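You operate a simulated robot arm through the tools that you are given. There is no shell and no other tool. Be economical: measure what you need, move in short steps, check, and stop when the job is done.

The job below is to be done with a simulated robot arm. You get a single attempt, and the scene is never put back.

JOB
Plug the work light in through the cable reel and switch it on.
Fine: cable brake to FREE first, and it ends there; orange plug in the mains box, red plug in the cable reel, both in before the mains switch goes on; light switch on after the red plug.

The check looks at the end state, three seconds after you hand in, the way a careful person would. Anything else that was tipped, shoved, dropped, spilled or broken makes it a failure.

ROBOT AND FRAMES
A 7-joint arm with a two-finger parallel gripper on a trunk, on a base that drives. Base frame: it is fixed to the floor where the robot stands at the start and does not move with it; the origin is under the middle of the robot, x ahead of it, y to its left, z up. Units: m, rad, N and s.
With the tool pointing down near the work surface it reaches from about 0.18 to 0.72 m from the robot's upright axis, wherever it stands. Its first joint turns from -2.897 to 2.897 rad. Places, roughly: cable brake knob [0.5, -0.2, 1]; light switch [0.6, -0.4, 1]; mains switch [0.5, 0.8, 1]; work light [0.7, -0.4, 1.1]. Payload 1.57 kg.
The TCP is the grasp point between the finger pads, 0.03 m short of the fingertips. In the tool frame z runs along the fingers and y along their closing line. Largest opening 0.11 m; finger width 0.024, thickness 0.012; the body of the gripper, 0.048 by 0.112 m, starts 0.078 m behind the TCP.
Orientation is that of the tool frame in the base frame, as [roll, pitch, yaw] about the fixed x, y, z axes, in that order (R = Rz(yaw) Ry(pitch) Rx(roll)). With the fingers straight down and closing along the base's y, the tool's x points along the base's -x, its y along +y and its z along -z.

CONTROLS
- The arm moves only by the tool servo_tool. Its arguments are lists of equal length, an entry for each row: "delta_rot": the turn, a rotation vector about the tool's x, y, z in units of 45 degrees (1.0 is 45 degrees), a list of three; "translation": the shift along the tool's x, y, z in units of 100 mm (1.0 is 100 mm), a list of three; "jaw": the gripper command, from -1 (fully open) to 1 (shut), values between in proportion. In form: {"delta_rot": [[wx, wy, wz], ...], "translation": [[dx, dy, dz], ...], "jaw": [jaw, ...]}. A call has 1 to 8 rows; each row is the pose to reach, as a shift and turn from the pose commanded when the call began, along the tool's axes at that moment. A call with a number of a shift or a turn outside -1 to 1 is refused whole. A row lasts 0.2 s, in which the tool goes at most 0.05 m and 0.15 rad; a call with a longer step from one row to the next is refused whole, and so is a gripper value outside its range. Where a pose cannot be reached the arm comes as near as it can. A force on the tool above 40 N (or 10 N above the force at the start of the call, whichever is more), or a blocked arm, ends the call early, and 0.2 s more pass. The fingers move at their own pace (about 0.045 m/s each) and stop on an object; they squeeze with about 41 N. The grip force told is the motor's: it shows also when the fingers shut on nothing. Time passes only in rows, and 0.2 s behind the last, so rows that repeat a pose let the fingers close. The reply holds the time, the measured pose of the TCP, the force on the tool along the base axes, the opening and the grip force, in the units named above and with some noise, with the torque about the TCP (base axes, N m) and any sound that the robot's microphone picked up.
- Cameras (640 x 400 px; columns grow to the right, rows downward): "scene" is now at [0.0284, 0.1482, 1.5991]; the picture's right is [-0.12, -0.99, 0.00], its down [-0.67, 0.08, -0.74] and it looks along [0.73, -0.09, -0.67] (base axes); focal length 229 px, centre (320, 200). "wrist" rides on the gripper at [0.07, 0.016, -0.141] in the tool frame; the picture's right is [-0.23, 0.97, 0.00], its down [-0.86, -0.20, -0.48] and it looks along [-0.47, -0.11, 0.88] (tool axes); focal length 222 px, centre (320, 200). There is no depth. A picture from a camera that has moved, and an enlarged one, comes with that camera's place and axes in the base frame and with its lens. The place of the scene camera against the robot may be out by one fixed shift of up to 0.012 m in any direction.
- get_image(camera): a new picture of that camera. The clock stands still meanwhile.
- lift_body(by): slides the trunk up (or, below 0, down) by that many m; the arm and the scene camera ride with it, the base frame stays. It gives what a move gives, with no picture.
- steer(legs): drives the robot by 1 to 6 legs, each [ahead, turn to the left] in m and rad, along the robot's own axes; the way and the turn of a leg run together, so that a leg with both is an arc; at most 1.5 m and 3.142 rad a leg. The arm and the cameras ride along, it lands a little off, and it stops where it bumps. It gives what a move gives.
- pan_tilt(pan, tilt): turns the head with the scene camera to pan (to the left, within 2.705 rad either way) and tilt (down, from -0.506 to 1.204), counted from straight ahead of the robot. It gives what a move gives.
- close_up(camera, box): a new picture of the part [left, top, right, bottom] of that camera's present view, enlarged. The clock stands still meanwhile.
- job_done(): hands the job in; it is judged then, once.

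Work in short steps. Places have to be worked out from the pictures, the camera data and where the tool is seen: move nearer, look again, correct. Check each grasp and each placing, and mend what went wrong. You have 120 turns and 98 pictures in all, those below and enlarged ones among them. Open the gripper and draw the arm clear of the work before you hand the job in, unless the task says otherwise; then end with one line.

The tools are called after "Call:" as name(argument=value, ...) on one line, values as JSON. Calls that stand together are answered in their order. servo_tool: Moves the arm, as the interface text tells. Its arguments: {"type":"object","properties":{"delta_rot":{"type":"array","items":{"type":"array","items":{"type":"number"}}},"translation":{"type":"array","items":{"type":"array","items":{"type":"number"}}},"jaw":{"type":"array","items":{"type":"number"}}},"required":["delta_rot","translation","jaw"]} The other tools are called the same way: lift_body (by) slides the trunk up or down; steer (legs) drives the base; pan_tilt (pan, tilt) turns the head that bears the scene camera; get_image (camera) takes a picture; close_up (camera, box) takes an enlarged picture of a part of a camera's view; job_done () hands the job in.

At the start:

```text
t: 0.0
position: [0.3114, 0.1197, 1.2888]
ee_rot: [-3.141, 0.0, 3.141]
ft_force: [-0.2, 0.7, 0.8]
ft_torque: [0.01, -0.01, 0.01]
width: 0.1099
grasp_force: 0.0
trunk travel left (down, up): [-0.525, 0.065]
robot x, y, heading: [0.0003, -0.0013, 0.001]
head pan, tilt: [-0.119, 0.738]
```

scene: 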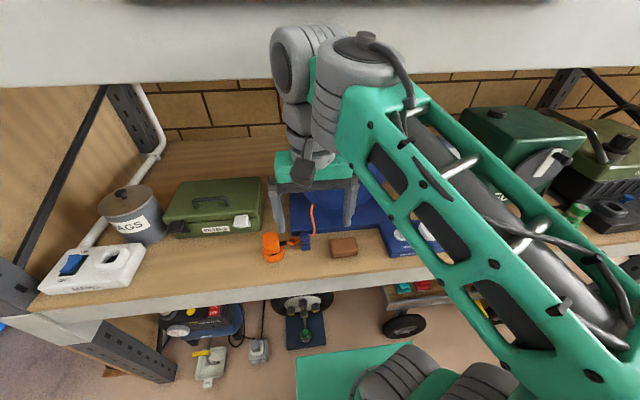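
wrist: 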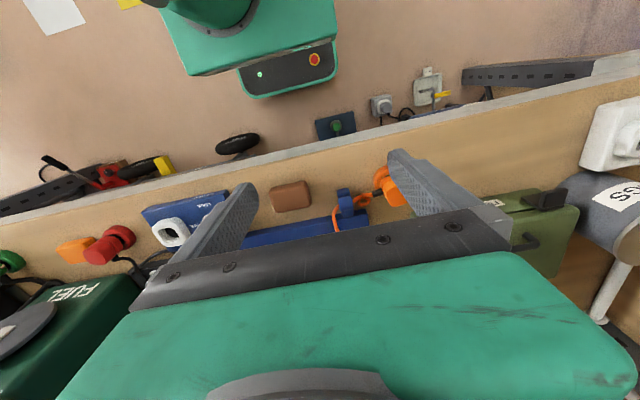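

The arm hides part of the bench; I pan the head right and look at the reel and light area.

Call:
pan_tilt(pan=-0.7, tilt=0.7)

Call:
get_image(camera="scene")

Call:
close_up(camera="wrist", box=[0, 120, 440, 395])

```text
t: 1.0
position: [0.3109, 0.1201, 1.2892]
ee_rot: [3.141, -0.001, -3.141]
ft_force: [0.8, 0.3, -0.7]
ft_torque: [0.01, -0.03, -0.01]
width: 0.1101
grasp_force: 0.2
trunk travel left (down, up): [-0.525, 0.065]
robot x, y, heading: [-0.0002, 0.0003, 0.002]
head pan, tilt: [-0.7, 0.7]
```

```text
95 pictures are left
camera scene: at [0.0107, 0.1034, 1.6024], right [-0.64, -0.77, 0.0], down [-0.49, 0.41, -0.76], along [0.59, -0.49, -0.64], focal length 229 px, centre (320, 200)
```

scene: 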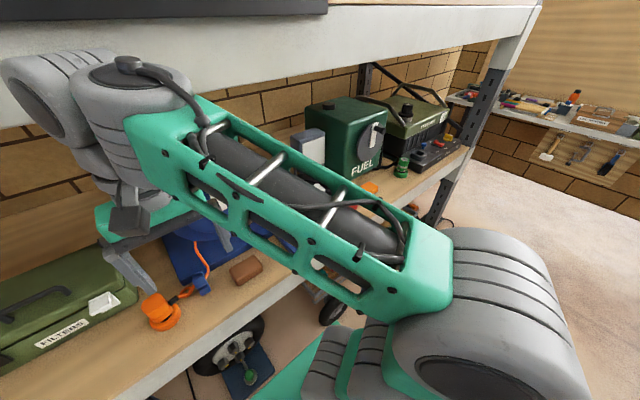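

```text
1.45 times, centred on (220, 258) of wrist
camera zoom: at [0.2424, 0.1368, 1.4312], right [0.23, 0.97, 0.0], down [0.86, -0.2, 0.48], along [0.47, -0.11, -0.88], focal length 323 px, centre (466, 116)
```

zoom: 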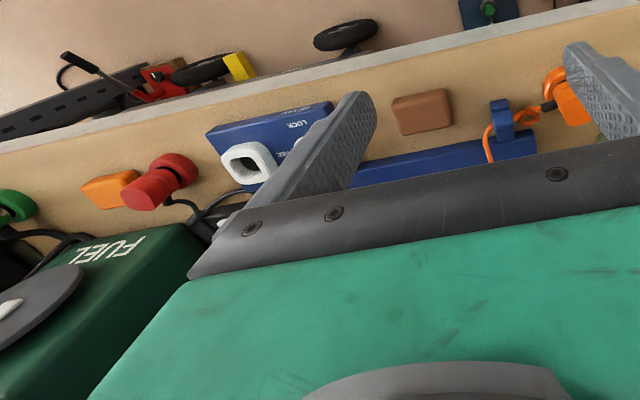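

I move the arm to the right in two hops to look at the reel, red plug and lamp area from the wrist camera.

Call:
servo_tool(delta_rot=[[0, 0, 0], [0, 0, 0], [0, 0, 0]], translation=[[0, -0.4, 0], [0, -0.8, 0], [0, -1, 0]], jaw=[-1, -1, -1])

Call:
servo_tool(delta_rot=[[0, 0, 0], [0, 0, 0], [0, 0, 0]], translation=[[0, -0.4, 0], [0, -0.8, 0], [0, -1, 0]], jaw=[-1, -1, -1])

Call:
servo_tool(delta_rot=[[0, 0, 0], [0, 0, 0], [0, 0, 0]], translation=[[0, -0.4, 0], [0, -0.8, 0], [0, -1, 0]], jaw=[-1, -1, -1])

Call:
get_image(camera="wrist")

Call:
get_image(camera="scene")

```text
t: 1.8
position: [0.3115, 0.0202, 1.2891]
ee_rot: [-3.141, 0.001, -3.141]
ft_force: [-0.4, 1.0, 1.3]
ft_torque: [0.03, -0.04, 0.02]
width: 0.1102
grasp_force: 0.1
trunk travel left (down, up): [-0.525, 0.065]
robot x, y, heading: [0.0021, 0.0012, -0.0]
head pan, tilt: [-0.7, 0.7]
```

```text
t: 2.6
position: [0.312, -0.0783, 1.2888]
ee_rot: [3.141, 0.001, 3.141]
ft_force: [0.1, 0.2, 0.2]
ft_torque: [0.04, 0.01, 0.0]
width: 0.11
grasp_force: 0.1
trunk travel left (down, up): [-0.525, 0.065]
robot x, y, heading: [0.0007, -0.0005, 0.001]
head pan, tilt: [-0.7, 0.7]
```

```text
t: 3.4
position: [0.3129, -0.1805, 1.2883]
ee_rot: [3.14, 0.001, 3.141]
ft_force: [0.5, -0.2, 0.1]
ft_torque: [0.01, 0.03, -0.01]
width: 0.1099
grasp_force: 0.1
trunk travel left (down, up): [-0.525, 0.065]
robot x, y, heading: [0.0019, -0.0007, 0.002]
head pan, tilt: [-0.7, 0.7]
```

```text
93 pictures are left
camera wrist: at [0.2437, -0.1644, 1.4312], right [0.23, 0.97, 0.0], down [0.86, -0.2, 0.48], along [0.47, -0.11, -0.88], focal length 222 px, centre (320, 200)
```

wrist: 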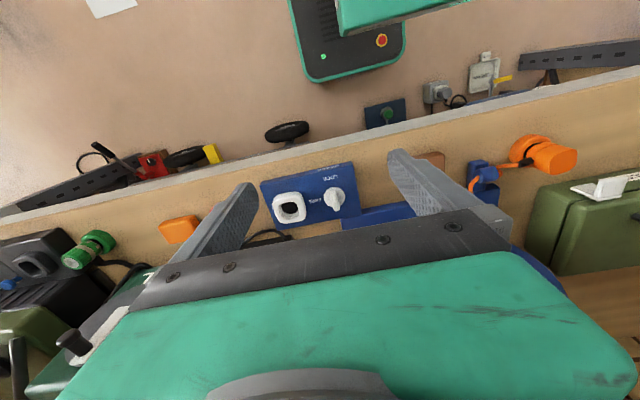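

```text
92 pictures are left
camera scene: at [0.0107, 0.1031, 1.6024], right [-0.64, -0.76, 0.0], down [-0.49, 0.41, -0.76], along [0.59, -0.49, -0.64], focal length 229 px, centre (320, 200)
```

scene: 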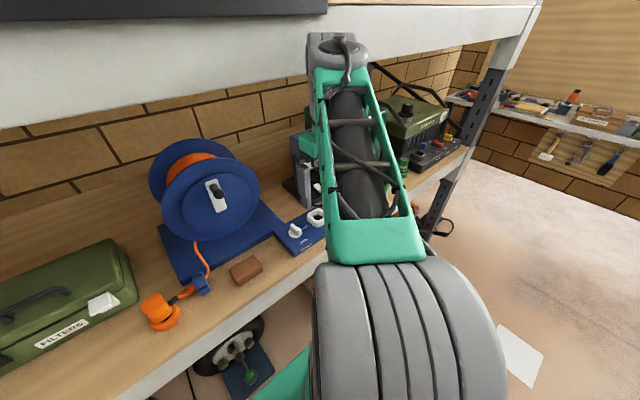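

The reel panel has a white socket (~y −0.29) and a white knob (~y −0.18). I enlarge these.

Call:
close_up(camera="wrist", box=[240, 150, 400, 250])

Call:
close_up(camera="scene", box=[140, 130, 340, 330])

```text
4.00 times, centred on (320, 200) of wrist
camera zoom: at [0.2437, -0.1644, 1.4312], right [0.23, 0.97, 0.0], down [0.86, -0.2, 0.48], along [0.47, -0.11, -0.88], focal length 888 px, centre (320, 200)
```

zoom: 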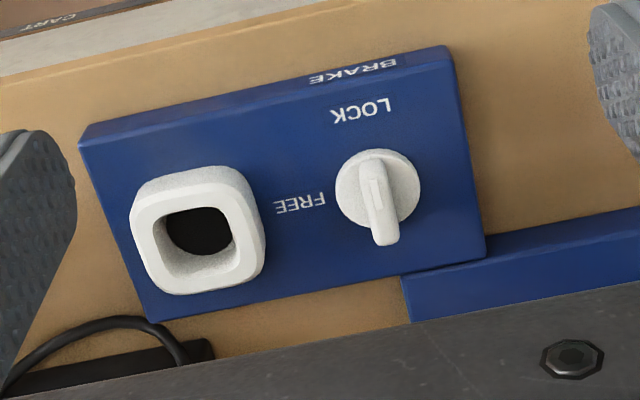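

```text
2.00 times, centred on (240, 230) of scene
camera zoom: at [0.0107, 0.1031, 1.6024], right [-0.64, -0.76, 0.0], down [-0.49, 0.41, -0.76], along [0.59, -0.49, -0.64], focal length 458 px, centre (480, 140)
```

zoom: 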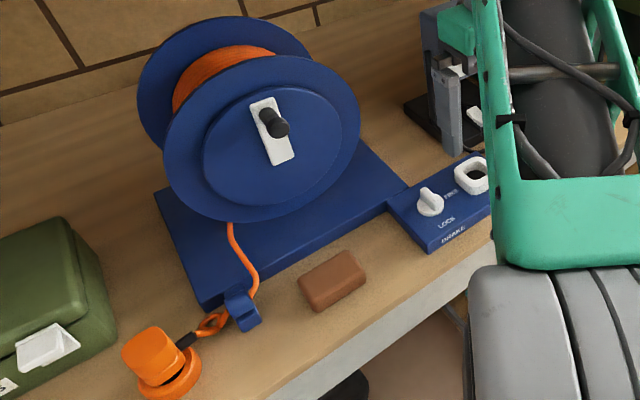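

Bar currently points to LOCK (along x); FREE is a quarter turn counter-clockwise. I go to just above the knob, first lower then forward.

Call:
servo_tool(delta_rot=[[0, 0, 0], [0, 0, 0], [0, 0, 0]], translation=[[0, 0, 0.4], [0, 0, 0.8], [0, 0, 1]], jaw=[-1, -1, -1])

Call:
servo_tool(delta_rot=[[0, 0, 0], [0, 0, 0], [0, 0, 0]], translation=[[-0.4, 0, 0], [-0.8, 0, 0], [-1, 0, 0]], jaw=[-1, -1, -1])

Call:
get_image(camera="wrist")

Call:
get_image(camera="scene")

```text
t: 4.2
position: [0.3111, -0.1806, 1.1886]
ee_rot: [-3.14, 0.003, 3.14]
ft_force: [-0.2, -0.4, -0.5]
ft_torque: [0.01, 0.0, 0.0]
width: 0.1101
grasp_force: 0.1
trunk travel left (down, up): [-0.525, 0.065]
robot x, y, heading: [0.0018, 0.0017, -0.002]
head pan, tilt: [-0.7, 0.7]
```

```text
t: 5.0
position: [0.4122, -0.1795, 1.1877]
ee_rot: [3.141, 0.001, -3.141]
ft_force: [0.1, -0.2, -0.1]
ft_torque: [0.0, -0.01, -0.01]
width: 0.1097
grasp_force: 0.0
trunk travel left (down, up): [-0.525, 0.065]
robot x, y, heading: [-0.0011, -0.0011, 0.001]
head pan, tilt: [-0.7, 0.7]
```

```text
89 pictures are left
camera wrist: at [0.3432, -0.1647, 1.3297], right [0.23, 0.97, 0.0], down [0.86, -0.2, 0.48], along [0.47, -0.11, -0.88], focal length 222 px, centre (320, 200)
```

wrist: 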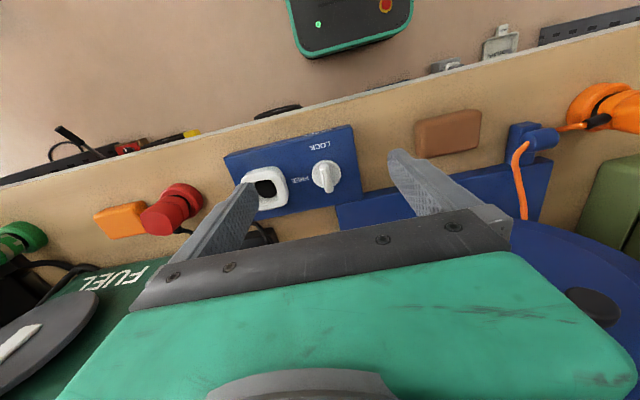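

```text
88 pictures are left
camera scene: at [0.0108, 0.1033, 1.6024], right [-0.64, -0.76, 0.0], down [-0.49, 0.41, -0.76], along [0.59, -0.49, -0.64], focal length 229 px, centre (320, 200)
```

scene: 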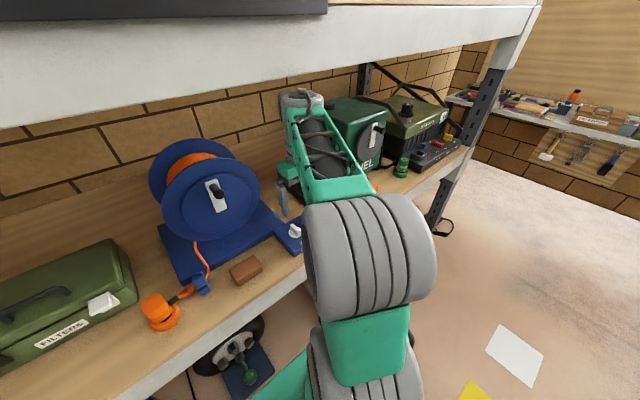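

Knob estimated at about [0.478, −0.185]. Move above it with the jaw narrowed so the fingers clear the socket.

Call:
servo_tool(delta_rot=[[0, 0, 0], [0, 0, 0], [0, 0, 0], [0, 0, 0]], translation=[[-0.4, -0.05, 0.3], [-0.66, -0.05, 0.6], [-0.66, -0.05, 0.9], [-0.66, -0.05, 0.9]], jaw=[0.1, 0.1, 0.1, 0.1])

Call:
get_image(camera="wrist")

Call:
close_up(camera="scene", box=[240, 160, 340, 260])

```text
refused: row 1 steps farther than a row can; nothing moved
```

```text
87 pictures are left
camera wrist: at [0.3432, -0.1647, 1.3297], right [0.23, 0.97, 0.0], down [0.86, -0.2, 0.48], along [0.47, -0.11, -0.88], focal length 222 px, centre (320, 200)
```

wrist: 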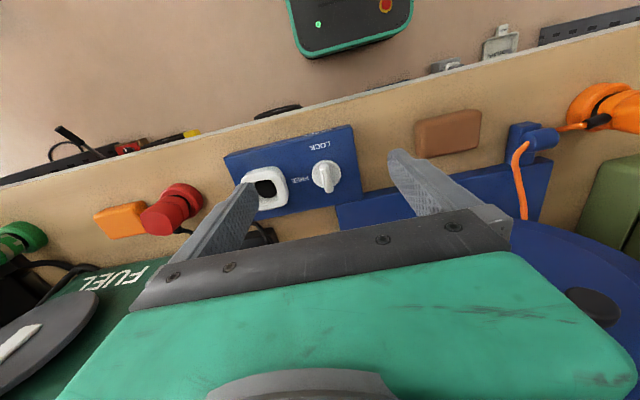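

```text
4.00 times, centred on (290, 210) of scene
camera zoom: at [0.0108, 0.1033, 1.6024], right [-0.64, -0.76, 0.0], down [-0.49, 0.41, -0.76], along [0.59, -0.49, -0.64], focal length 917 px, centre (440, 160)
```

zoom: 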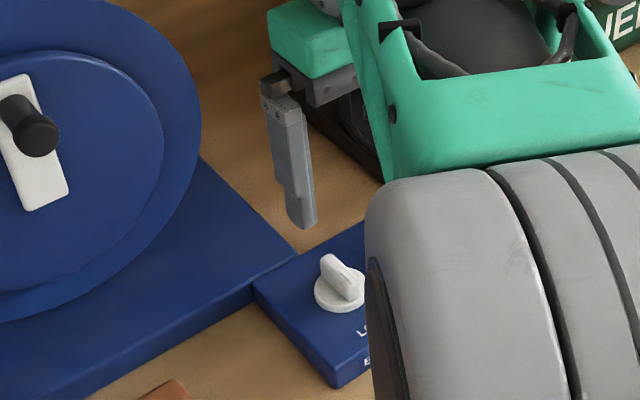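

The step was a hair too long; I repeat with smaller steps.

Call:
servo_tool(delta_rot=[[0, 0, 0], [0, 0, 0], [0, 0, 0], [0, 0, 0]], translation=[[-0.35, -0.05, 0.3], [-0.66, -0.05, 0.6], [-0.66, -0.05, 0.9], [-0.66, -0.05, 0.9]], jaw=[0.1, 0.1, 0.1, 0.1])

Call:
get_image(camera="wrist")

Call:
close_up(camera="scene", box=[240, 160, 340, 260])

```text
t: 6.0
position: [0.4772, -0.1849, 1.0984]
ee_rot: [3.14, 0.001, 3.141]
ft_force: [-0.5, 0.3, 0.0]
ft_torque: [0.01, 0.02, 0.01]
width: 0.0498
grasp_force: 0.1
trunk travel left (down, up): [-0.525, 0.065]
robot x, y, heading: [-0.001, -0.0034, -0.004]
head pan, tilt: [-0.7, 0.7]
```

```text
85 pictures are left
camera wrist: at [0.4087, -0.1689, 1.2406], right [0.23, 0.97, 0.0], down [0.86, -0.2, 0.48], along [0.47, -0.11, -0.88], focal length 222 px, centre (320, 200)
```

wrist: 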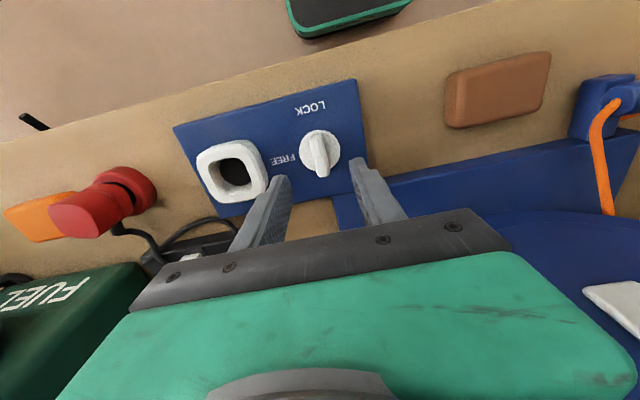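

```text
4.00 times, centred on (290, 210) of scene
camera zoom: at [0.0106, 0.1032, 1.6024], right [-0.64, -0.76, 0.0], down [-0.49, 0.41, -0.76], along [0.59, -0.49, -0.64], focal length 917 px, centre (440, 160)
```

zoom: 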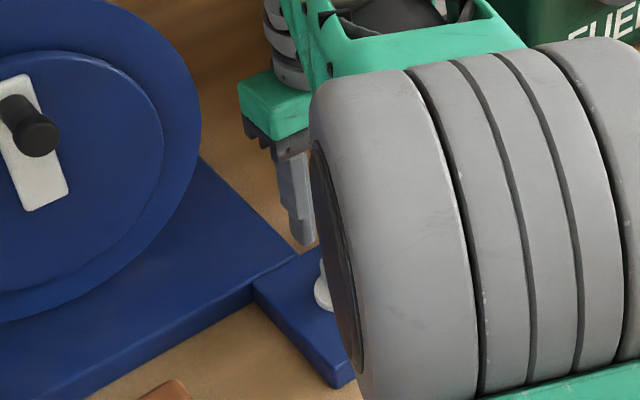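

Rays agree: knob bar at [0.476, −0.185, ~1.0]; the tool is right above. Descend so the tips straddle the bar, then look.

Call:
servo_tool(delta_rot=[[0, 0, 0], [0, 0, 0], [0, 0, 0]], translation=[[0, 0, 0.3], [0, 0, 0.6], [0, 0, 0.77]], jaw=[0.1, 0.1, 0.1])

Call:
get_image(camera="wrist")

```text
t: 6.8
position: [0.4778, -0.1851, 1.0219]
ee_rot: [-3.141, 0.0, 3.142]
ft_force: [0.2, -0.1, 0.5]
ft_torque: [0.02, -0.05, 0.02]
width: 0.0494
grasp_force: 0.1
trunk travel left (down, up): [-0.525, 0.065]
robot x, y, heading: [-0.0014, -0.0, -0.0]
head pan, tilt: [-0.7, 0.7]
```

```text
83 pictures are left
camera wrist: at [0.4086, -0.1695, 1.1628], right [0.23, 0.97, 0.0], down [0.85, -0.2, 0.48], along [0.47, -0.11, -0.88], focal length 222 px, centre (320, 200)
```

wrist: 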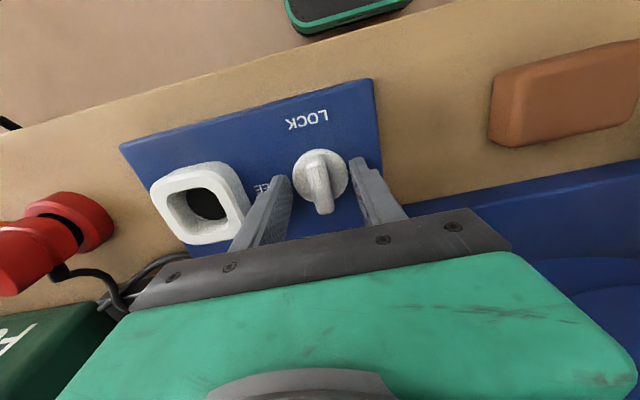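

Fingertips (z≈0.992) look to be at each side of the bar. Lower 6 mm more and close gently.

Call:
servo_tool(delta_rot=[[0, 0, 0], [0, 0, 0], [0, 0, 0], [0, 0, 0], [0, 0, 0]], translation=[[0, 0, 0.06], [0, 0, 0.06], [0, 0, 0.06], [0, 0, 0.06], [0, 0, 0.06]], jaw=[0.1, 0.5, 1, 1, 1])

Call:
get_image(camera="wrist")

```text
t: 8.0
position: [0.4774, -0.1864, 1.0147]
ee_rot: [-3.141, 0.002, 3.141]
ft_force: [2.3, -6.3, 1.6]
ft_torque: [-0.33, -0.44, -0.05]
width: 0.0462
grasp_force: 45.1
trunk travel left (down, up): [-0.525, 0.065]
robot x, y, heading: [-0.0015, -0.0008, 0.001]
head pan, tilt: [-0.7, 0.7]
```

```text
82 pictures are left
camera wrist: at [0.409, -0.1697, 1.1574], right [0.23, 0.97, 0.0], down [0.85, -0.2, 0.48], along [0.47, -0.11, -0.88], focal length 222 px, centre (320, 200)
```

wrist: 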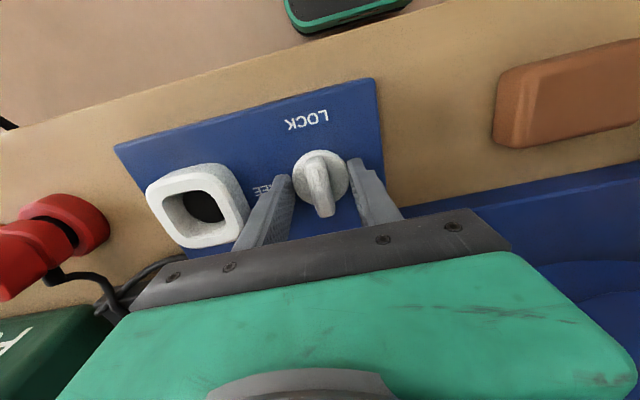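

It closed on the 46 mm disc, not the bar. Open, rise ~9 mm, and close on the bar.

Call:
servo_tool(delta_rot=[[0, 0, 0], [0, 0, 0], [0, 0, 0], [0, 0, 0], [0, 0, 0], [0, 0, 0]], translation=[[0, 0, 0], [0, 0, -0.09], [0, 0, -0.09], [0, 0, -0.09], [0, 0, -0.09], [0, 0, -0.09]], jaw=[0.1, 0.1, 1, 1, 1, 1])

Call:
close_up(camera="wrist", box=[240, 120, 400, 220])

```text
t: 9.4
position: [0.4764, -0.1856, 1.024]
ee_rot: [3.14, 0.0, 3.14]
ft_force: [0.0, -8.9, -0.2]
ft_torque: [-0.47, 0.27, 0.25]
width: 0.0147
grasp_force: 30.5
trunk travel left (down, up): [-0.525, 0.065]
robot x, y, heading: [0.0001, 0.0007, 0.001]
head pan, tilt: [-0.7, 0.7]
```

```text
4.00 times, centred on (320, 170) of wrist
camera zoom: at [0.408, -0.1698, 1.1655], right [0.23, 0.97, 0.0], down [0.85, -0.2, 0.48], along [0.47, -0.11, -0.88], focal length 888 px, centre (320, 320)
```

zoom: 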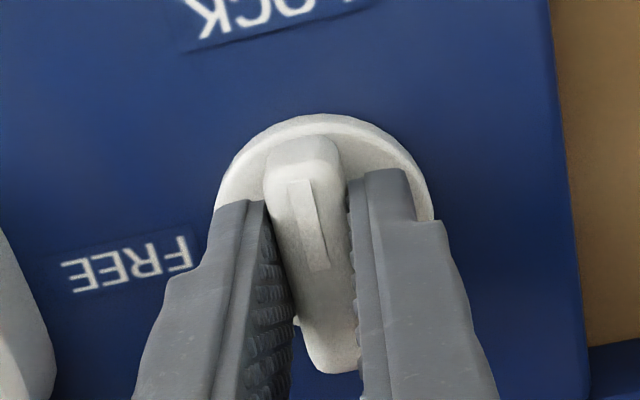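

Bar is gripped, its mark on the LOCK side. Turn counter-clockwise 45° first and check.

Call:
servo_tool(delta_rot=[[0, 0, -0.17], [0, 0, -0.34], [0, 0, -0.51], [0, 0, -0.68], [0, 0, -0.85], [0, 0, -1.0]], translation=[[0, 0, 0], [0, 0, 0], [0, 0, 0], [0, 0, 0], [0, 0, 0], [0, 0, 0]], jaw=[1, 1, 1, 1, 1, 1])

Call:
get_image(camera="wrist")

```text
t: 10.8
position: [0.478, -0.1868, 1.0242]
ee_rot: [-3.141, 0.002, -2.355]
ft_force: [1.8, -30.4, -9.1]
ft_torque: [-0.48, -0.17, -0.05]
width: 0.0149
grasp_force: 30.1
trunk travel left (down, up): [-0.525, 0.065]
robot x, y, heading: [0.0002, -0.0037, -0.0]
head pan, tilt: [-0.7, 0.7]
```

```text
80 pictures are left
camera wrist: at [0.4189, -0.2257, 1.1661], right [-0.53, 0.85, 0.0], down [0.74, 0.46, 0.48], along [0.41, 0.26, -0.88], focal length 222 px, centre (320, 200)
```

wrist: 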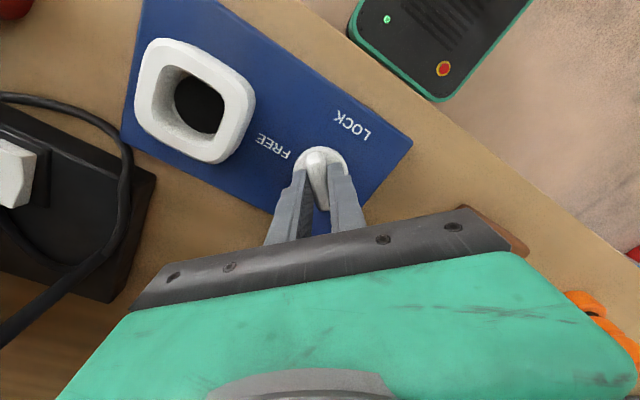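

Force −30 N in y says the knob axis sits a few mm to −y. I shift 3 mm that way and turn the remaining 45°.

Call:
servo_tool(delta_rot=[[0, 0, 0], [0, 0, -0.17], [0, 0, -0.34], [0, 0, -0.51], [0, 0, -0.68], [0, 0, -0.85], [0, 0, -1.0]], translation=[[0.025, -0.025, 0], [0.025, -0.025, 0], [0.025, -0.025, 0], [0.025, -0.025, 0], [0.025, -0.025, 0], [0.025, -0.025, 0], [0.025, -0.025, 0]], jaw=[1, 1, 1, 1, 1, 1, 1])

Call:
get_image(camera="wrist")

```text
t: 12.4
position: [0.4806, -0.1888, 1.0245]
ee_rot: [-3.14, -0.001, -1.565]
ft_force: [23.9, 2.9, -10.0]
ft_torque: [0.59, -0.59, -0.05]
width: 0.015
grasp_force: 30.4
trunk travel left (down, up): [-0.525, 0.065]
robot x, y, heading: [0.0058, 0.001, -0.004]
head pan, tilt: [-0.7, 0.7]
```

```text
79 pictures are left
camera wrist: at [0.4654, -0.2577, 1.1663], right [-0.97, 0.22, 0.0], down [0.2, 0.86, 0.48], along [0.11, 0.47, -0.88], focal length 222 px, centre (320, 200)
```

wrist: 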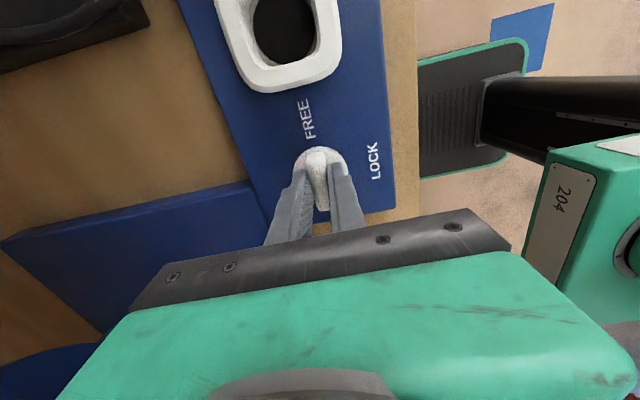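

Bar now points at FREE. Open, rise, and check that it stays there.

Call:
servo_tool(delta_rot=[[0, 0, 0], [0, 0, 0], [0, 0, 0], [0, 0, 0]], translation=[[0, 0, 0], [0, 0, 0], [0, 0, -0.45], [0, 0, -0.9]], jaw=[0.1, 0.1, 0.1, 0.1])

Call:
get_image(camera="wrist")

Call:
get_image(camera="scene")

```text
t: 13.4
position: [0.4768, -0.1892, 1.1138]
ee_rot: [-3.141, 0.001, -1.571]
ft_force: [-0.2, 0.7, -0.2]
ft_torque: [-0.02, -0.01, -0.01]
width: 0.0496
grasp_force: 0.0
trunk travel left (down, up): [-0.525, 0.065]
robot x, y, heading: [0.0033, -0.0023, -0.002]
head pan, tilt: [-0.7, 0.7]
```

```text
78 pictures are left
camera wrist: at [0.4612, -0.2586, 1.2562], right [-0.97, 0.23, 0.0], down [0.2, 0.85, 0.48], along [0.11, 0.47, -0.88], focal length 222 px, centre (320, 200)
```

wrist: 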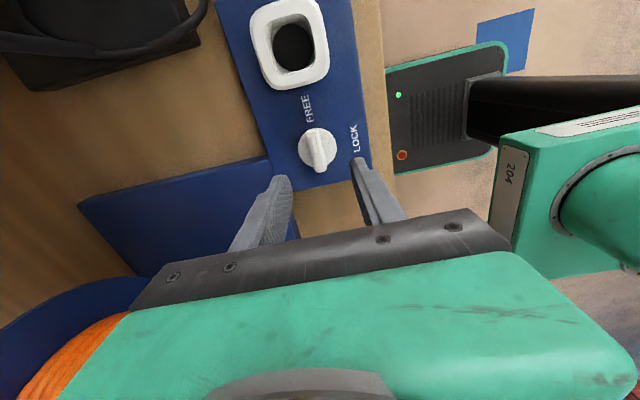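

```text
77 pictures are left
camera scene: at [0.0105, 0.1031, 1.6023], right [-0.64, -0.76, 0.0], down [-0.49, 0.41, -0.77], along [0.59, -0.49, -0.64], focal length 229 px, centre (320, 200)
```

scene: 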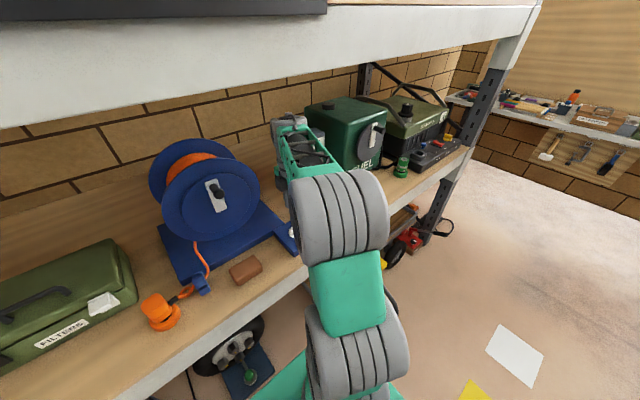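

FREE is set. Now I retract the arm out of the shelf before moving the base to the right.

Call:
servo_tool(delta_rot=[[0, 0, 0], [0, 0, 0], [0, 0, 0]], translation=[[0, 0.35, -0.3], [0, 0.7, -0.6], [0, 1, -0.8]], jaw=[0.1, 0.1, 0.1])

Call:
servo_tool(delta_rot=[[0, 0, 0.17], [0, 0, 0.34], [0, 0, 0.51], [0, 0, 0.68], [0, 0, 0.85], [0, 0, 1.0]], translation=[[-0.3, 0.3, 0], [-0.6, 0.6, 0], [-0.8, 0.8, 0], [-0.9, 0.9, 0], [-0.9, 0.9, 0], [-0.9, 0.9, 0]], jaw=[-1, -1, -1, -1, -1, -1])

Call:
servo_tool(delta_rot=[[0, 0, 0.17], [0, 0, 0.34], [0, 0, 0.51], [0, 0, 0.68], [0, 0, 0.85], [0, 0, 1.0]], translation=[[0, 0, 0], [0, 0, 0], [0, 0, 0], [0, 0, 0], [0, 0, 0], [0, 0, 0]], jaw=[-1, -1, -1, -1, -1, -1])

Call:
steer(legs=[[-0.33, 1.0], [-0.33, -1.0], [0.4, 0]])

Call:
get_image(camera="wrist")

Call:
get_image(camera="scene")

```text
t: 14.2
position: [0.3752, -0.189, 1.1947]
ee_rot: [-3.14, -0.001, -1.57]
ft_force: [-0.6, -0.6, -0.2]
ft_torque: [0.0, 0.0, 0.01]
width: 0.0496
grasp_force: 0.0
trunk travel left (down, up): [-0.525, 0.065]
robot x, y, heading: [0.0034, 0.001, 0.002]
head pan, tilt: [-0.7, 0.7]
```

```text
t: 15.6
position: [0.2865, -0.0984, 1.195]
ee_rot: [3.142, 0.002, -2.357]
ft_force: [0.2, 0.1, -0.4]
ft_torque: [0.0, 0.02, -0.01]
width: 0.1102
grasp_force: 0.1
trunk travel left (down, up): [-0.525, 0.065]
robot x, y, heading: [0.0032, -0.0039, -0.001]
head pan, tilt: [-0.7, 0.7]
```

```text
t: 17.0
position: [0.2865, -0.0976, 1.1952]
ee_rot: [-3.142, -0.001, 3.139]
ft_force: [0.5, -0.9, -0.4]
ft_torque: [-0.02, 0.01, 0.01]
width: 0.1098
grasp_force: 0.0
trunk travel left (down, up): [-0.525, 0.065]
robot x, y, heading: [0.0009, -0.0024, -0.003]
head pan, tilt: [-0.7, 0.7]
```

```text
t: 24.6
position: [0.1293, -0.4005, 1.1961]
ee_rot: [3.14, 0.0, 3.14]
ft_force: [0.4, -0.3, -1.3]
ft_torque: [0.01, -0.01, 0.0]
width: 0.1102
grasp_force: 0.0
trunk travel left (down, up): [-0.525, 0.065]
robot x, y, heading: [-0.1587, -0.2996, 0.002]
head pan, tilt: [-0.7, 0.7]
```

```text
76 pictures are left
camera wrist: at [0.061, -0.3843, 1.3369], right [0.23, 0.97, 0.0], down [0.86, -0.2, 0.48], along [0.47, -0.11, -0.88], focal length 222 px, centre (320, 200)
```

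wrist: 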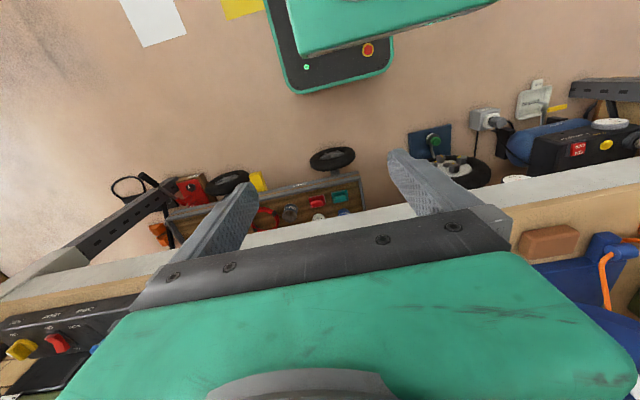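

```text
75 pictures are left
camera scene: at [-0.1463, -0.1978, 1.6024], right [-0.64, -0.77, 0.0], down [-0.49, 0.41, -0.76], along [0.59, -0.49, -0.64], focal length 229 px, centre (320, 200)
```

scene: 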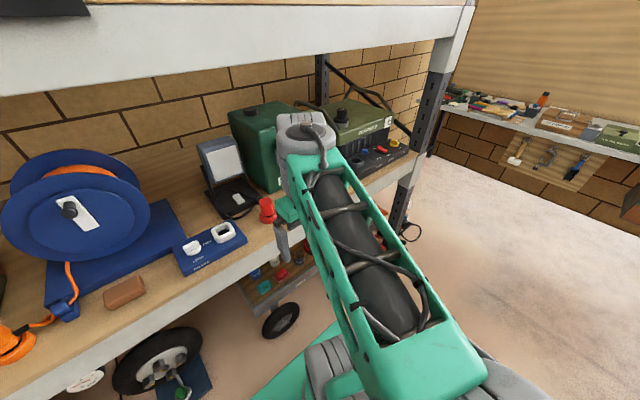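

Good view now: lamp, red plug, panel visible. Drive ahead to get in range, and zoom in on the lamp side.

Call:
close_up(camera="scene", box=[160, 110, 320, 270])

Call:
steer(legs=[[0.16, 0]])

Call:
get_image(camera="wrist")

```text
2.50 times, centred on (240, 190) of scene
camera zoom: at [-0.1463, -0.1978, 1.6024], right [-0.64, -0.77, 0.0], down [-0.49, 0.41, -0.76], along [0.59, -0.49, -0.64], focal length 573 px, centre (520, 225)
```

zoom: 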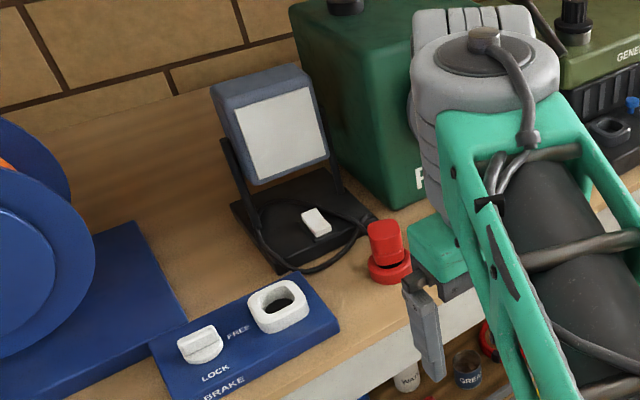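

```text
t: 26.0
position: [0.2904, -0.4021, 1.1938]
ee_rot: [-3.14, 0.0, 3.138]
ft_force: [-0.3, -0.6, -0.1]
ft_torque: [0.0, 0.0, -0.04]
width: 0.1102
grasp_force: 0.1
trunk travel left (down, up): [-0.525, 0.065]
robot x, y, heading: [0.0027, -0.3026, -0.001]
head pan, tilt: [-0.7, 0.7]
```

```text
73 pictures are left
camera wrist: at [0.2214, -0.3846, 1.3368], right [0.23, 0.97, 0.0], down [0.86, -0.2, 0.48], along [0.47, -0.11, -0.88], focal length 222 px, centre (320, 200)
```

wrist: 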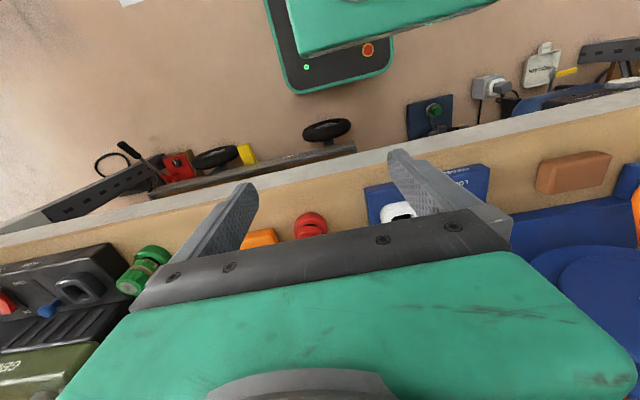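

I move over toward the red plug for a closer look.

Call:
servo_tool(delta_rot=[[0, 0, 0], [0, 0, 0], [0, 0, 0]], translation=[[-0.35, -0.3, 0], [-0.7, -0.6, 0], [-1, -0.7, 0]], jaw=[-1, -1, -1])

Call:
get_image(camera="wrist")

Call:
close_up(camera="wrist", box=[200, 120, 360, 220])

```text
t: 26.8
position: [0.3891, -0.4726, 1.1944]
ee_rot: [-3.141, -0.001, 3.141]
ft_force: [0.4, -0.5, 0.3]
ft_torque: [-0.01, 0.02, 0.03]
width: 0.1103
grasp_force: 0.1
trunk travel left (down, up): [-0.525, 0.065]
robot x, y, heading: [0.0012, -0.2994, 0.0]
head pan, tilt: [-0.7, 0.7]
```

```text
72 pictures are left
camera wrist: at [0.32, -0.4567, 1.3353], right [0.23, 0.97, 0.0], down [0.85, -0.2, 0.48], along [0.47, -0.11, -0.88], focal length 222 px, centre (320, 200)
```

wrist: 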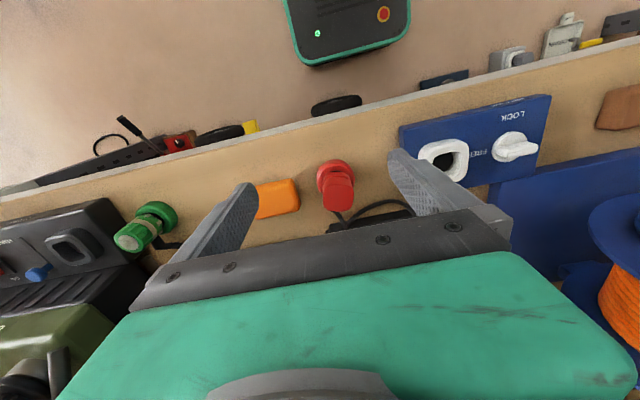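

```text
4.00 times, centred on (280, 170) of wrist
camera zoom: at [0.32, -0.4567, 1.3353], right [0.23, 0.97, 0.0], down [0.85, -0.2, 0.48], along [0.47, -0.11, -0.88], focal length 888 px, centre (480, 320)
```

zoom: 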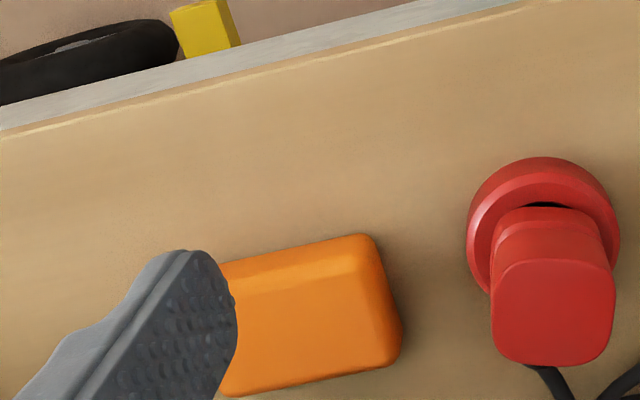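

Red plug: body centre ≈[0.478, −0.4665], top z≈1.046, turned about −12.5°, standing in a red ring. I move above it with matching yaw.

Call:
servo_tool(delta_rot=[[0, 0, 0.14], [0, 0, 0.278], [0, 0, 0.278], [0, 0, 0.278]], translation=[[-0.35, 0.02, 0.2], [-0.7, 0.06, 0.4], [-0.89, 0.06, 0.5], [-0.89, 0.06, 0.6]], jaw=[-0.6, -0.6, -0.6, -0.6])

Call:
get_image(camera="wrist")

Call:
get_image(camera="scene")

```text
t: 27.8
position: [0.4777, -0.4659, 1.1325]
ee_rot: [-3.141, 0.001, 2.921]
ft_force: [-0.3, -0.5, 0.0]
ft_torque: [0.01, 0.01, 0.01]
width: 0.0879
grasp_force: 0.0
trunk travel left (down, up): [-0.525, 0.065]
robot x, y, heading: [0.001, -0.3016, 0.002]
head pan, tilt: [-0.7, 0.7]
```

```text
70 pictures are left
camera wrist: at [0.4139, -0.4345, 1.2754], right [0.43, 0.9, 0.0], down [0.79, -0.38, 0.48], along [0.43, -0.21, -0.88], focal length 222 px, centre (320, 200)
```

wrist: 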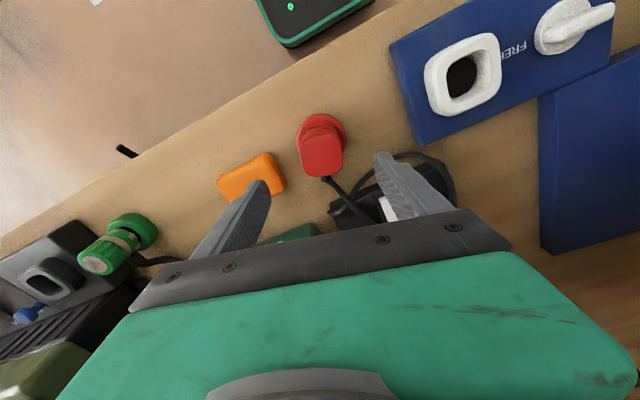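

```text
69 pictures are left
camera scene: at [0.0138, -0.1979, 1.6024], right [-0.64, -0.76, 0.0], down [-0.49, 0.42, -0.76], along [0.58, -0.49, -0.64], focal length 229 px, centre (320, 200)
```

scene: 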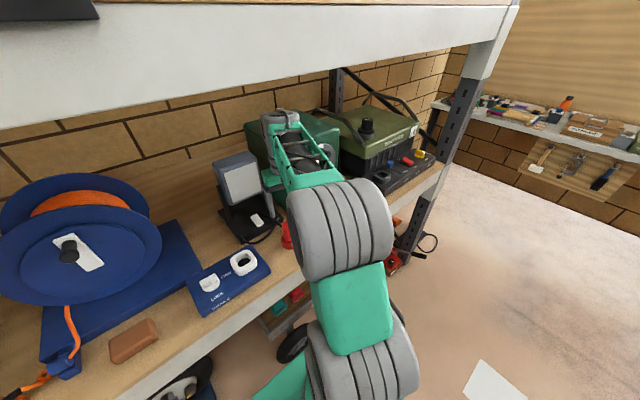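

Plug confirmed at ≈[0.476, −0.464]. Descend to grasp height with the open jaw and close.

Call:
servo_tool(delta_rot=[[0, 0, 0], [0, 0, 0], [0, 0, 0], [0, 0, 0], [0, 0, 0], [0, 0, 0], [0, 0, 0]], translation=[[0, 0.02, 0.4], [0, 0.02, 0.8], [0, 0.02, 1.0], [0, 0.02, 1.0], [0, 0.02, 1.0], [0, 0.02, 1.0], [0, 0.02, 1.0]], jaw=[-0.6, -0.6, -0.6, 1, 1, 1, 1])

Call:
get_image(camera="wrist")

```text
t: 29.4
position: [0.4788, -0.4627, 1.0328]
ee_rot: [-3.14, 0.0, 2.923]
ft_force: [0.1, -2.8, 1.3]
ft_torque: [-0.12, 0.01, 0.02]
width: 0.0464
grasp_force: 27.3
trunk travel left (down, up): [-0.525, 0.065]
robot x, y, heading: [0.0011, -0.3006, 0.001]
head pan, tilt: [-0.7, 0.7]
```

```text
68 pictures are left
camera wrist: at [0.4145, -0.4324, 1.1757], right [0.43, 0.9, 0.0], down [0.79, -0.38, 0.48], along [0.43, -0.21, -0.88], focal length 222 px, centre (320, 200)
```

wrist: 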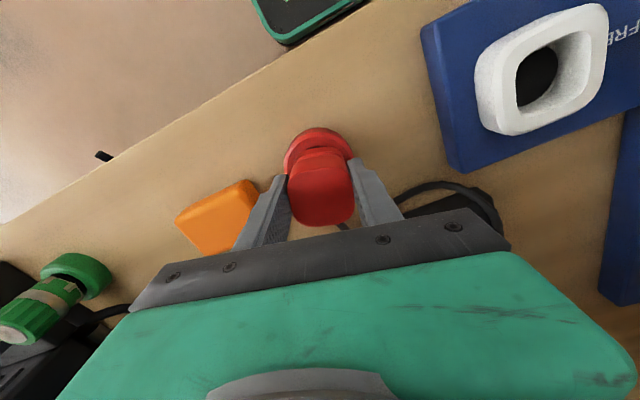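

Gripped at 46 mm. Lift 8 cm and inspect.

Call:
servo_tool(delta_rot=[[0, 0, 0], [0, 0, 0], [0, 0, 0], [0, 0, 0]], translation=[[0, 0, -0.1], [0, 0, -0.35], [0, 0, -0.7], [0, 0, -0.9]], jaw=[1, 1, 1, 1])

Call:
get_image(camera="wrist")

Call:
close_up(camera="scene", box=[180, 130, 340, 310])

```text
t: 30.4
position: [0.4784, -0.4631, 1.1261]
ee_rot: [3.14, 0.0, 2.921]
ft_force: [-0.2, -0.5, -0.2]
ft_torque: [-0.02, 0.02, -0.01]
width: 0.0
grasp_force: 21.3
trunk travel left (down, up): [-0.525, 0.065]
robot x, y, heading: [0.003, -0.3041, -0.006]
head pan, tilt: [-0.7, 0.7]
```

```text
67 pictures are left
camera wrist: at [0.4148, -0.4318, 1.2677], right [0.43, 0.9, 0.0], down [0.79, -0.38, 0.48], along [0.43, -0.21, -0.88], focal length 222 px, centre (320, 200)
```

wrist: 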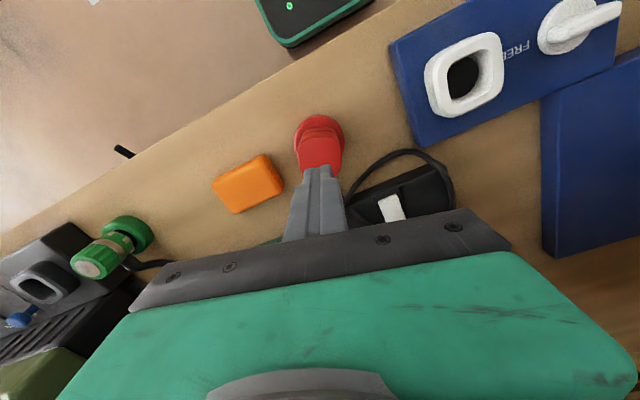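

```text
2.22 times, centred on (260, 220) of scene
camera zoom: at [0.0136, -0.1978, 1.6024], right [-0.64, -0.76, 0.0], down [-0.49, 0.42, -0.77], along [0.58, -0.49, -0.64], focal length 509 px, centre (453, 156)
```

zoom: 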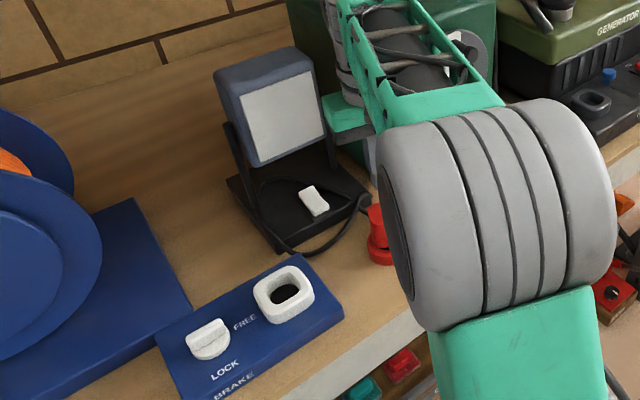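

It slipped off; the plug stayed put. I look closely at its shape.

Call:
servo_tool(delta_rot=[[0, 0, 0], [0, 0, 0], [0, 0, 0], [0, 0, 0]], translation=[[0.4, 0, 0], [0.8, 0, 0], [0.9, 0, 0], [0.9, 0, 0]], jaw=[-1, -1, -1, -1])

Call:
close_up(camera="wrist", box=[240, 120, 400, 220])

Call:
get_image(camera="wrist")

```text
t: 31.4
position: [0.3901, -0.4443, 1.1246]
ee_rot: [3.14, -0.001, 2.922]
ft_force: [-0.2, -0.6, 0.5]
ft_torque: [-0.04, 0.01, -0.04]
width: 0.0859
grasp_force: 0.0
trunk travel left (down, up): [-0.525, 0.065]
robot x, y, heading: [0.0002, -0.3013, -0.002]
head pan, tilt: [-0.7, 0.7]
```

```text
4.00 times, centred on (320, 170) of wrist
camera zoom: at [0.3262, -0.4125, 1.2668], right [0.43, 0.9, 0.0], down [0.79, -0.38, 0.48], along [0.43, -0.21, -0.88], focal length 888 px, centre (320, 320)
```

zoom: 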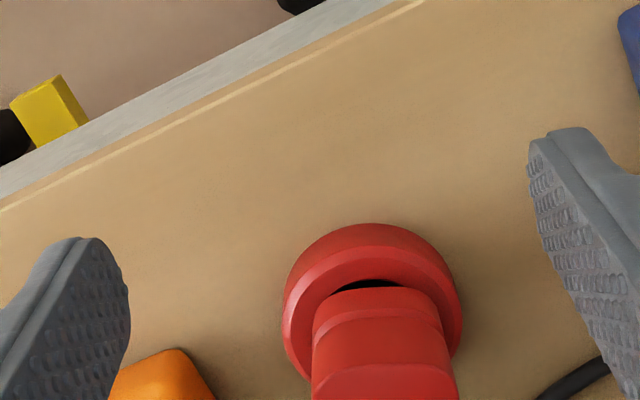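

```text
64 pictures are left
camera wrist: at [0.3262, -0.4125, 1.2668], right [0.43, 0.9, 0.0], down [0.79, -0.38, 0.48], along [0.43, -0.21, -0.88], focal length 222 px, centre (320, 200)
```

wrist: 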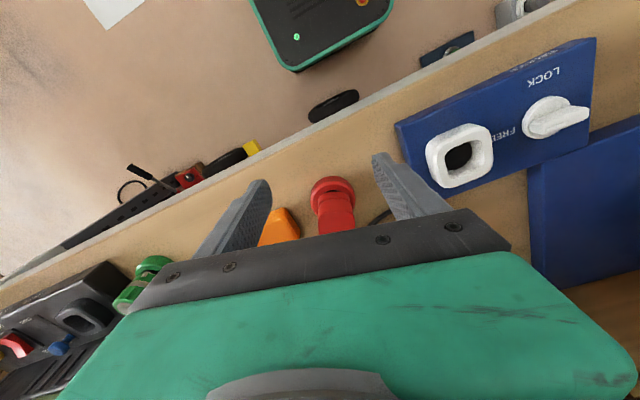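

Refined: plug centre ≈[0.473, −0.462], top 1.053, ring top ~0.98. I go again, lower, and hold the squeeze longer.

Call:
servo_tool(delta_rot=[[0, 0, 0], [0, 0, 0], [0, 0, 0]], translation=[[-0.4, 0, 0], [-0.8, 0, 0], [-0.85, 0.01, 0.2]], jaw=[-0.6, -0.6, -0.6])

Call:
servo_tool(delta_rot=[[0, 0, 0], [0, 0, 0], [0, 0, 0], [0, 0, 0], [0, 0, 0], [0, 0, 0], [0, 0, 0], [0, 0, 0]], translation=[[0, 0, 0.4], [0, 0, 0.8], [0, 0, 0.83], [0, 0, 0.83], [0, 0, 0.83], [0, 0, 0.83], [0, 0, 0.83], [0, 0, 0.83]], jaw=[-0.6, -0.6, 1, 1, 1, 1, 1, 1])

Call:
close_up(camera="wrist", box=[240, 120, 400, 220])

```text
t: 32.2
position: [0.4744, -0.4609, 1.1033]
ee_rot: [-3.141, 0.0, 2.923]
ft_force: [-0.3, -0.8, -0.1]
ft_torque: [0.0, 0.02, 0.04]
width: 0.0879
grasp_force: 0.1
trunk travel left (down, up): [-0.525, 0.065]
robot x, y, heading: [0.005, -0.2979, -0.002]
head pan, tilt: [-0.7, 0.7]
```

```text
t: 34.0
position: [0.4738, -0.462, 1.0204]
ee_rot: [-3.141, 0.0, 2.921]
ft_force: [0.5, -1.1, -0.1]
ft_torque: [-0.08, -0.04, -0.03]
width: 0.0459
grasp_force: 41.2
trunk travel left (down, up): [-0.525, 0.065]
robot x, y, heading: [0.0039, -0.2993, 0.002]
head pan, tilt: [-0.7, 0.7]
```

```text
4.00 times, centred on (320, 170) of wrist
camera zoom: at [0.4108, -0.4307, 1.1634], right [0.43, 0.9, 0.0], down [0.79, -0.38, 0.48], along [0.43, -0.21, -0.88], focal length 888 px, centre (320, 320)
```

zoom: 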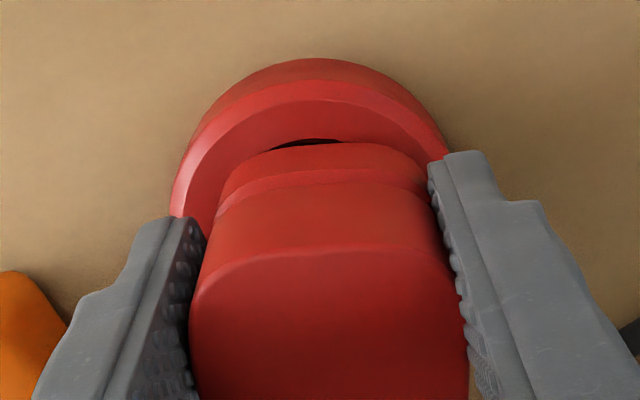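

Full 41 N squeeze now at 46 mm. Lift slowly 2 cm and see.

Call:
servo_tool(delta_rot=[[0, 0, 0], [0, 0, 0], [0, 0, 0], [0, 0, 0], [0, 0, 0]], translation=[[0, 0, -0.04], [0, 0, -0.08], [0, 0, -0.13], [0, 0, -0.19], [0, 0, -0.25]], jaw=[1, 1, 1, 1, 1])

Call:
close_up(camera="wrist", box=[240, 120, 400, 220])

```text
t: 35.2
position: [0.4761, -0.4609, 1.046]
ee_rot: [-3.141, 0.001, 2.921]
ft_force: [-0.1, -0.8, -1.4]
ft_torque: [0.01, 0.05, -0.02]
width: 0.0462
grasp_force: 40.8
trunk travel left (down, up): [-0.525, 0.065]
robot x, y, heading: [0.0041, -0.3028, -0.001]
head pan, tilt: [-0.7, 0.7]
```

```text
4.00 times, centred on (320, 170) of wrist
camera zoom: at [0.4113, -0.4297, 1.1886], right [0.43, 0.9, 0.0], down [0.79, -0.38, 0.48], along [0.43, -0.21, -0.88], focal length 888 px, centre (320, 320)
```

zoom: 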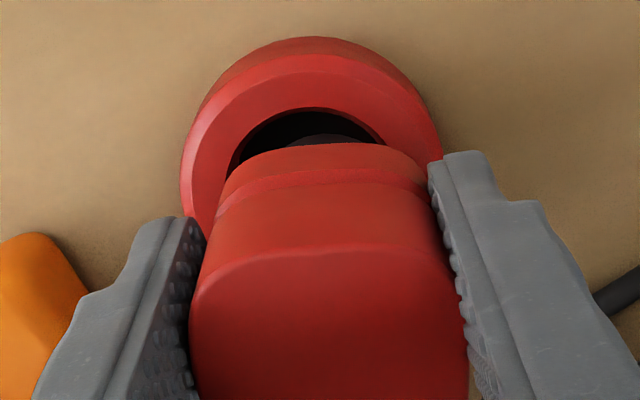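

The plug is coming out of its ring holder. Continue to lift.

Call:
servo_tool(delta_rot=[[0, 0, 0], [0, 0, 0], [0, 0, 0], [0, 0, 0]], translation=[[0, 0, -0.2], [0, 0, -0.4], [0, 0, -0.6], [0, 0, -0.8]], jaw=[1, 1, 1, 1])

Call:
get_image(camera="wrist")

Call:
get_image(camera="scene")

```text
t: 36.2
position: [0.4751, -0.4607, 1.1266]
ee_rot: [3.141, -0.001, 2.92]
ft_force: [0.3, -0.6, -1.2]
ft_torque: [-0.01, 0.02, -0.03]
width: 0.0459
grasp_force: 40.9
trunk travel left (down, up): [-0.525, 0.065]
robot x, y, heading: [0.0045, -0.3018, 0.003]
head pan, tilt: [-0.7, 0.7]
```

```text
61 pictures are left
camera wrist: at [0.412, -0.4295, 1.2689], right [0.43, 0.9, 0.0], down [0.79, -0.38, 0.48], along [0.43, -0.21, -0.88], focal length 222 px, centre (320, 200)
```

wrist: 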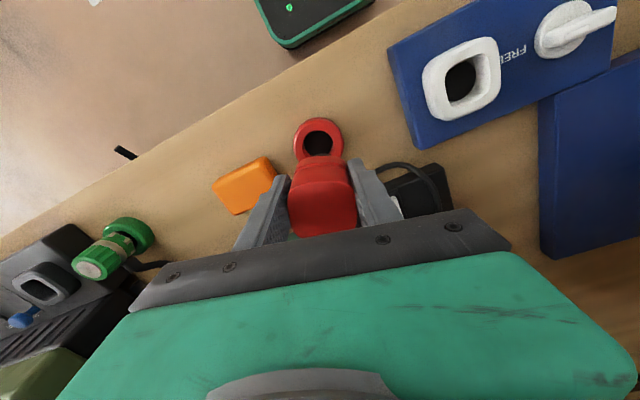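

```text
60 pictures are left
camera scene: at [0.0137, -0.1978, 1.6024], right [-0.64, -0.76, 0.0], down [-0.49, 0.42, -0.76], along [0.58, -0.49, -0.64], focal length 229 px, centre (320, 200)
```

scene: 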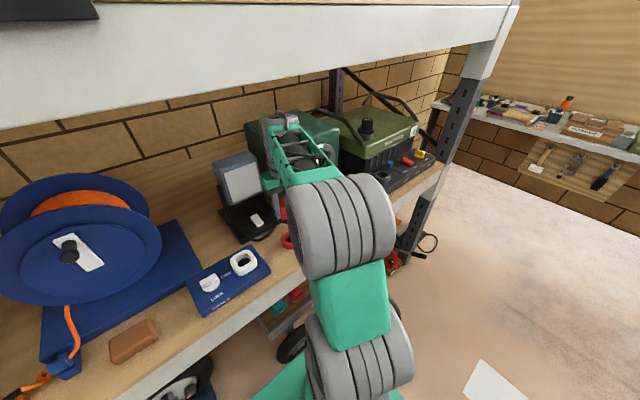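

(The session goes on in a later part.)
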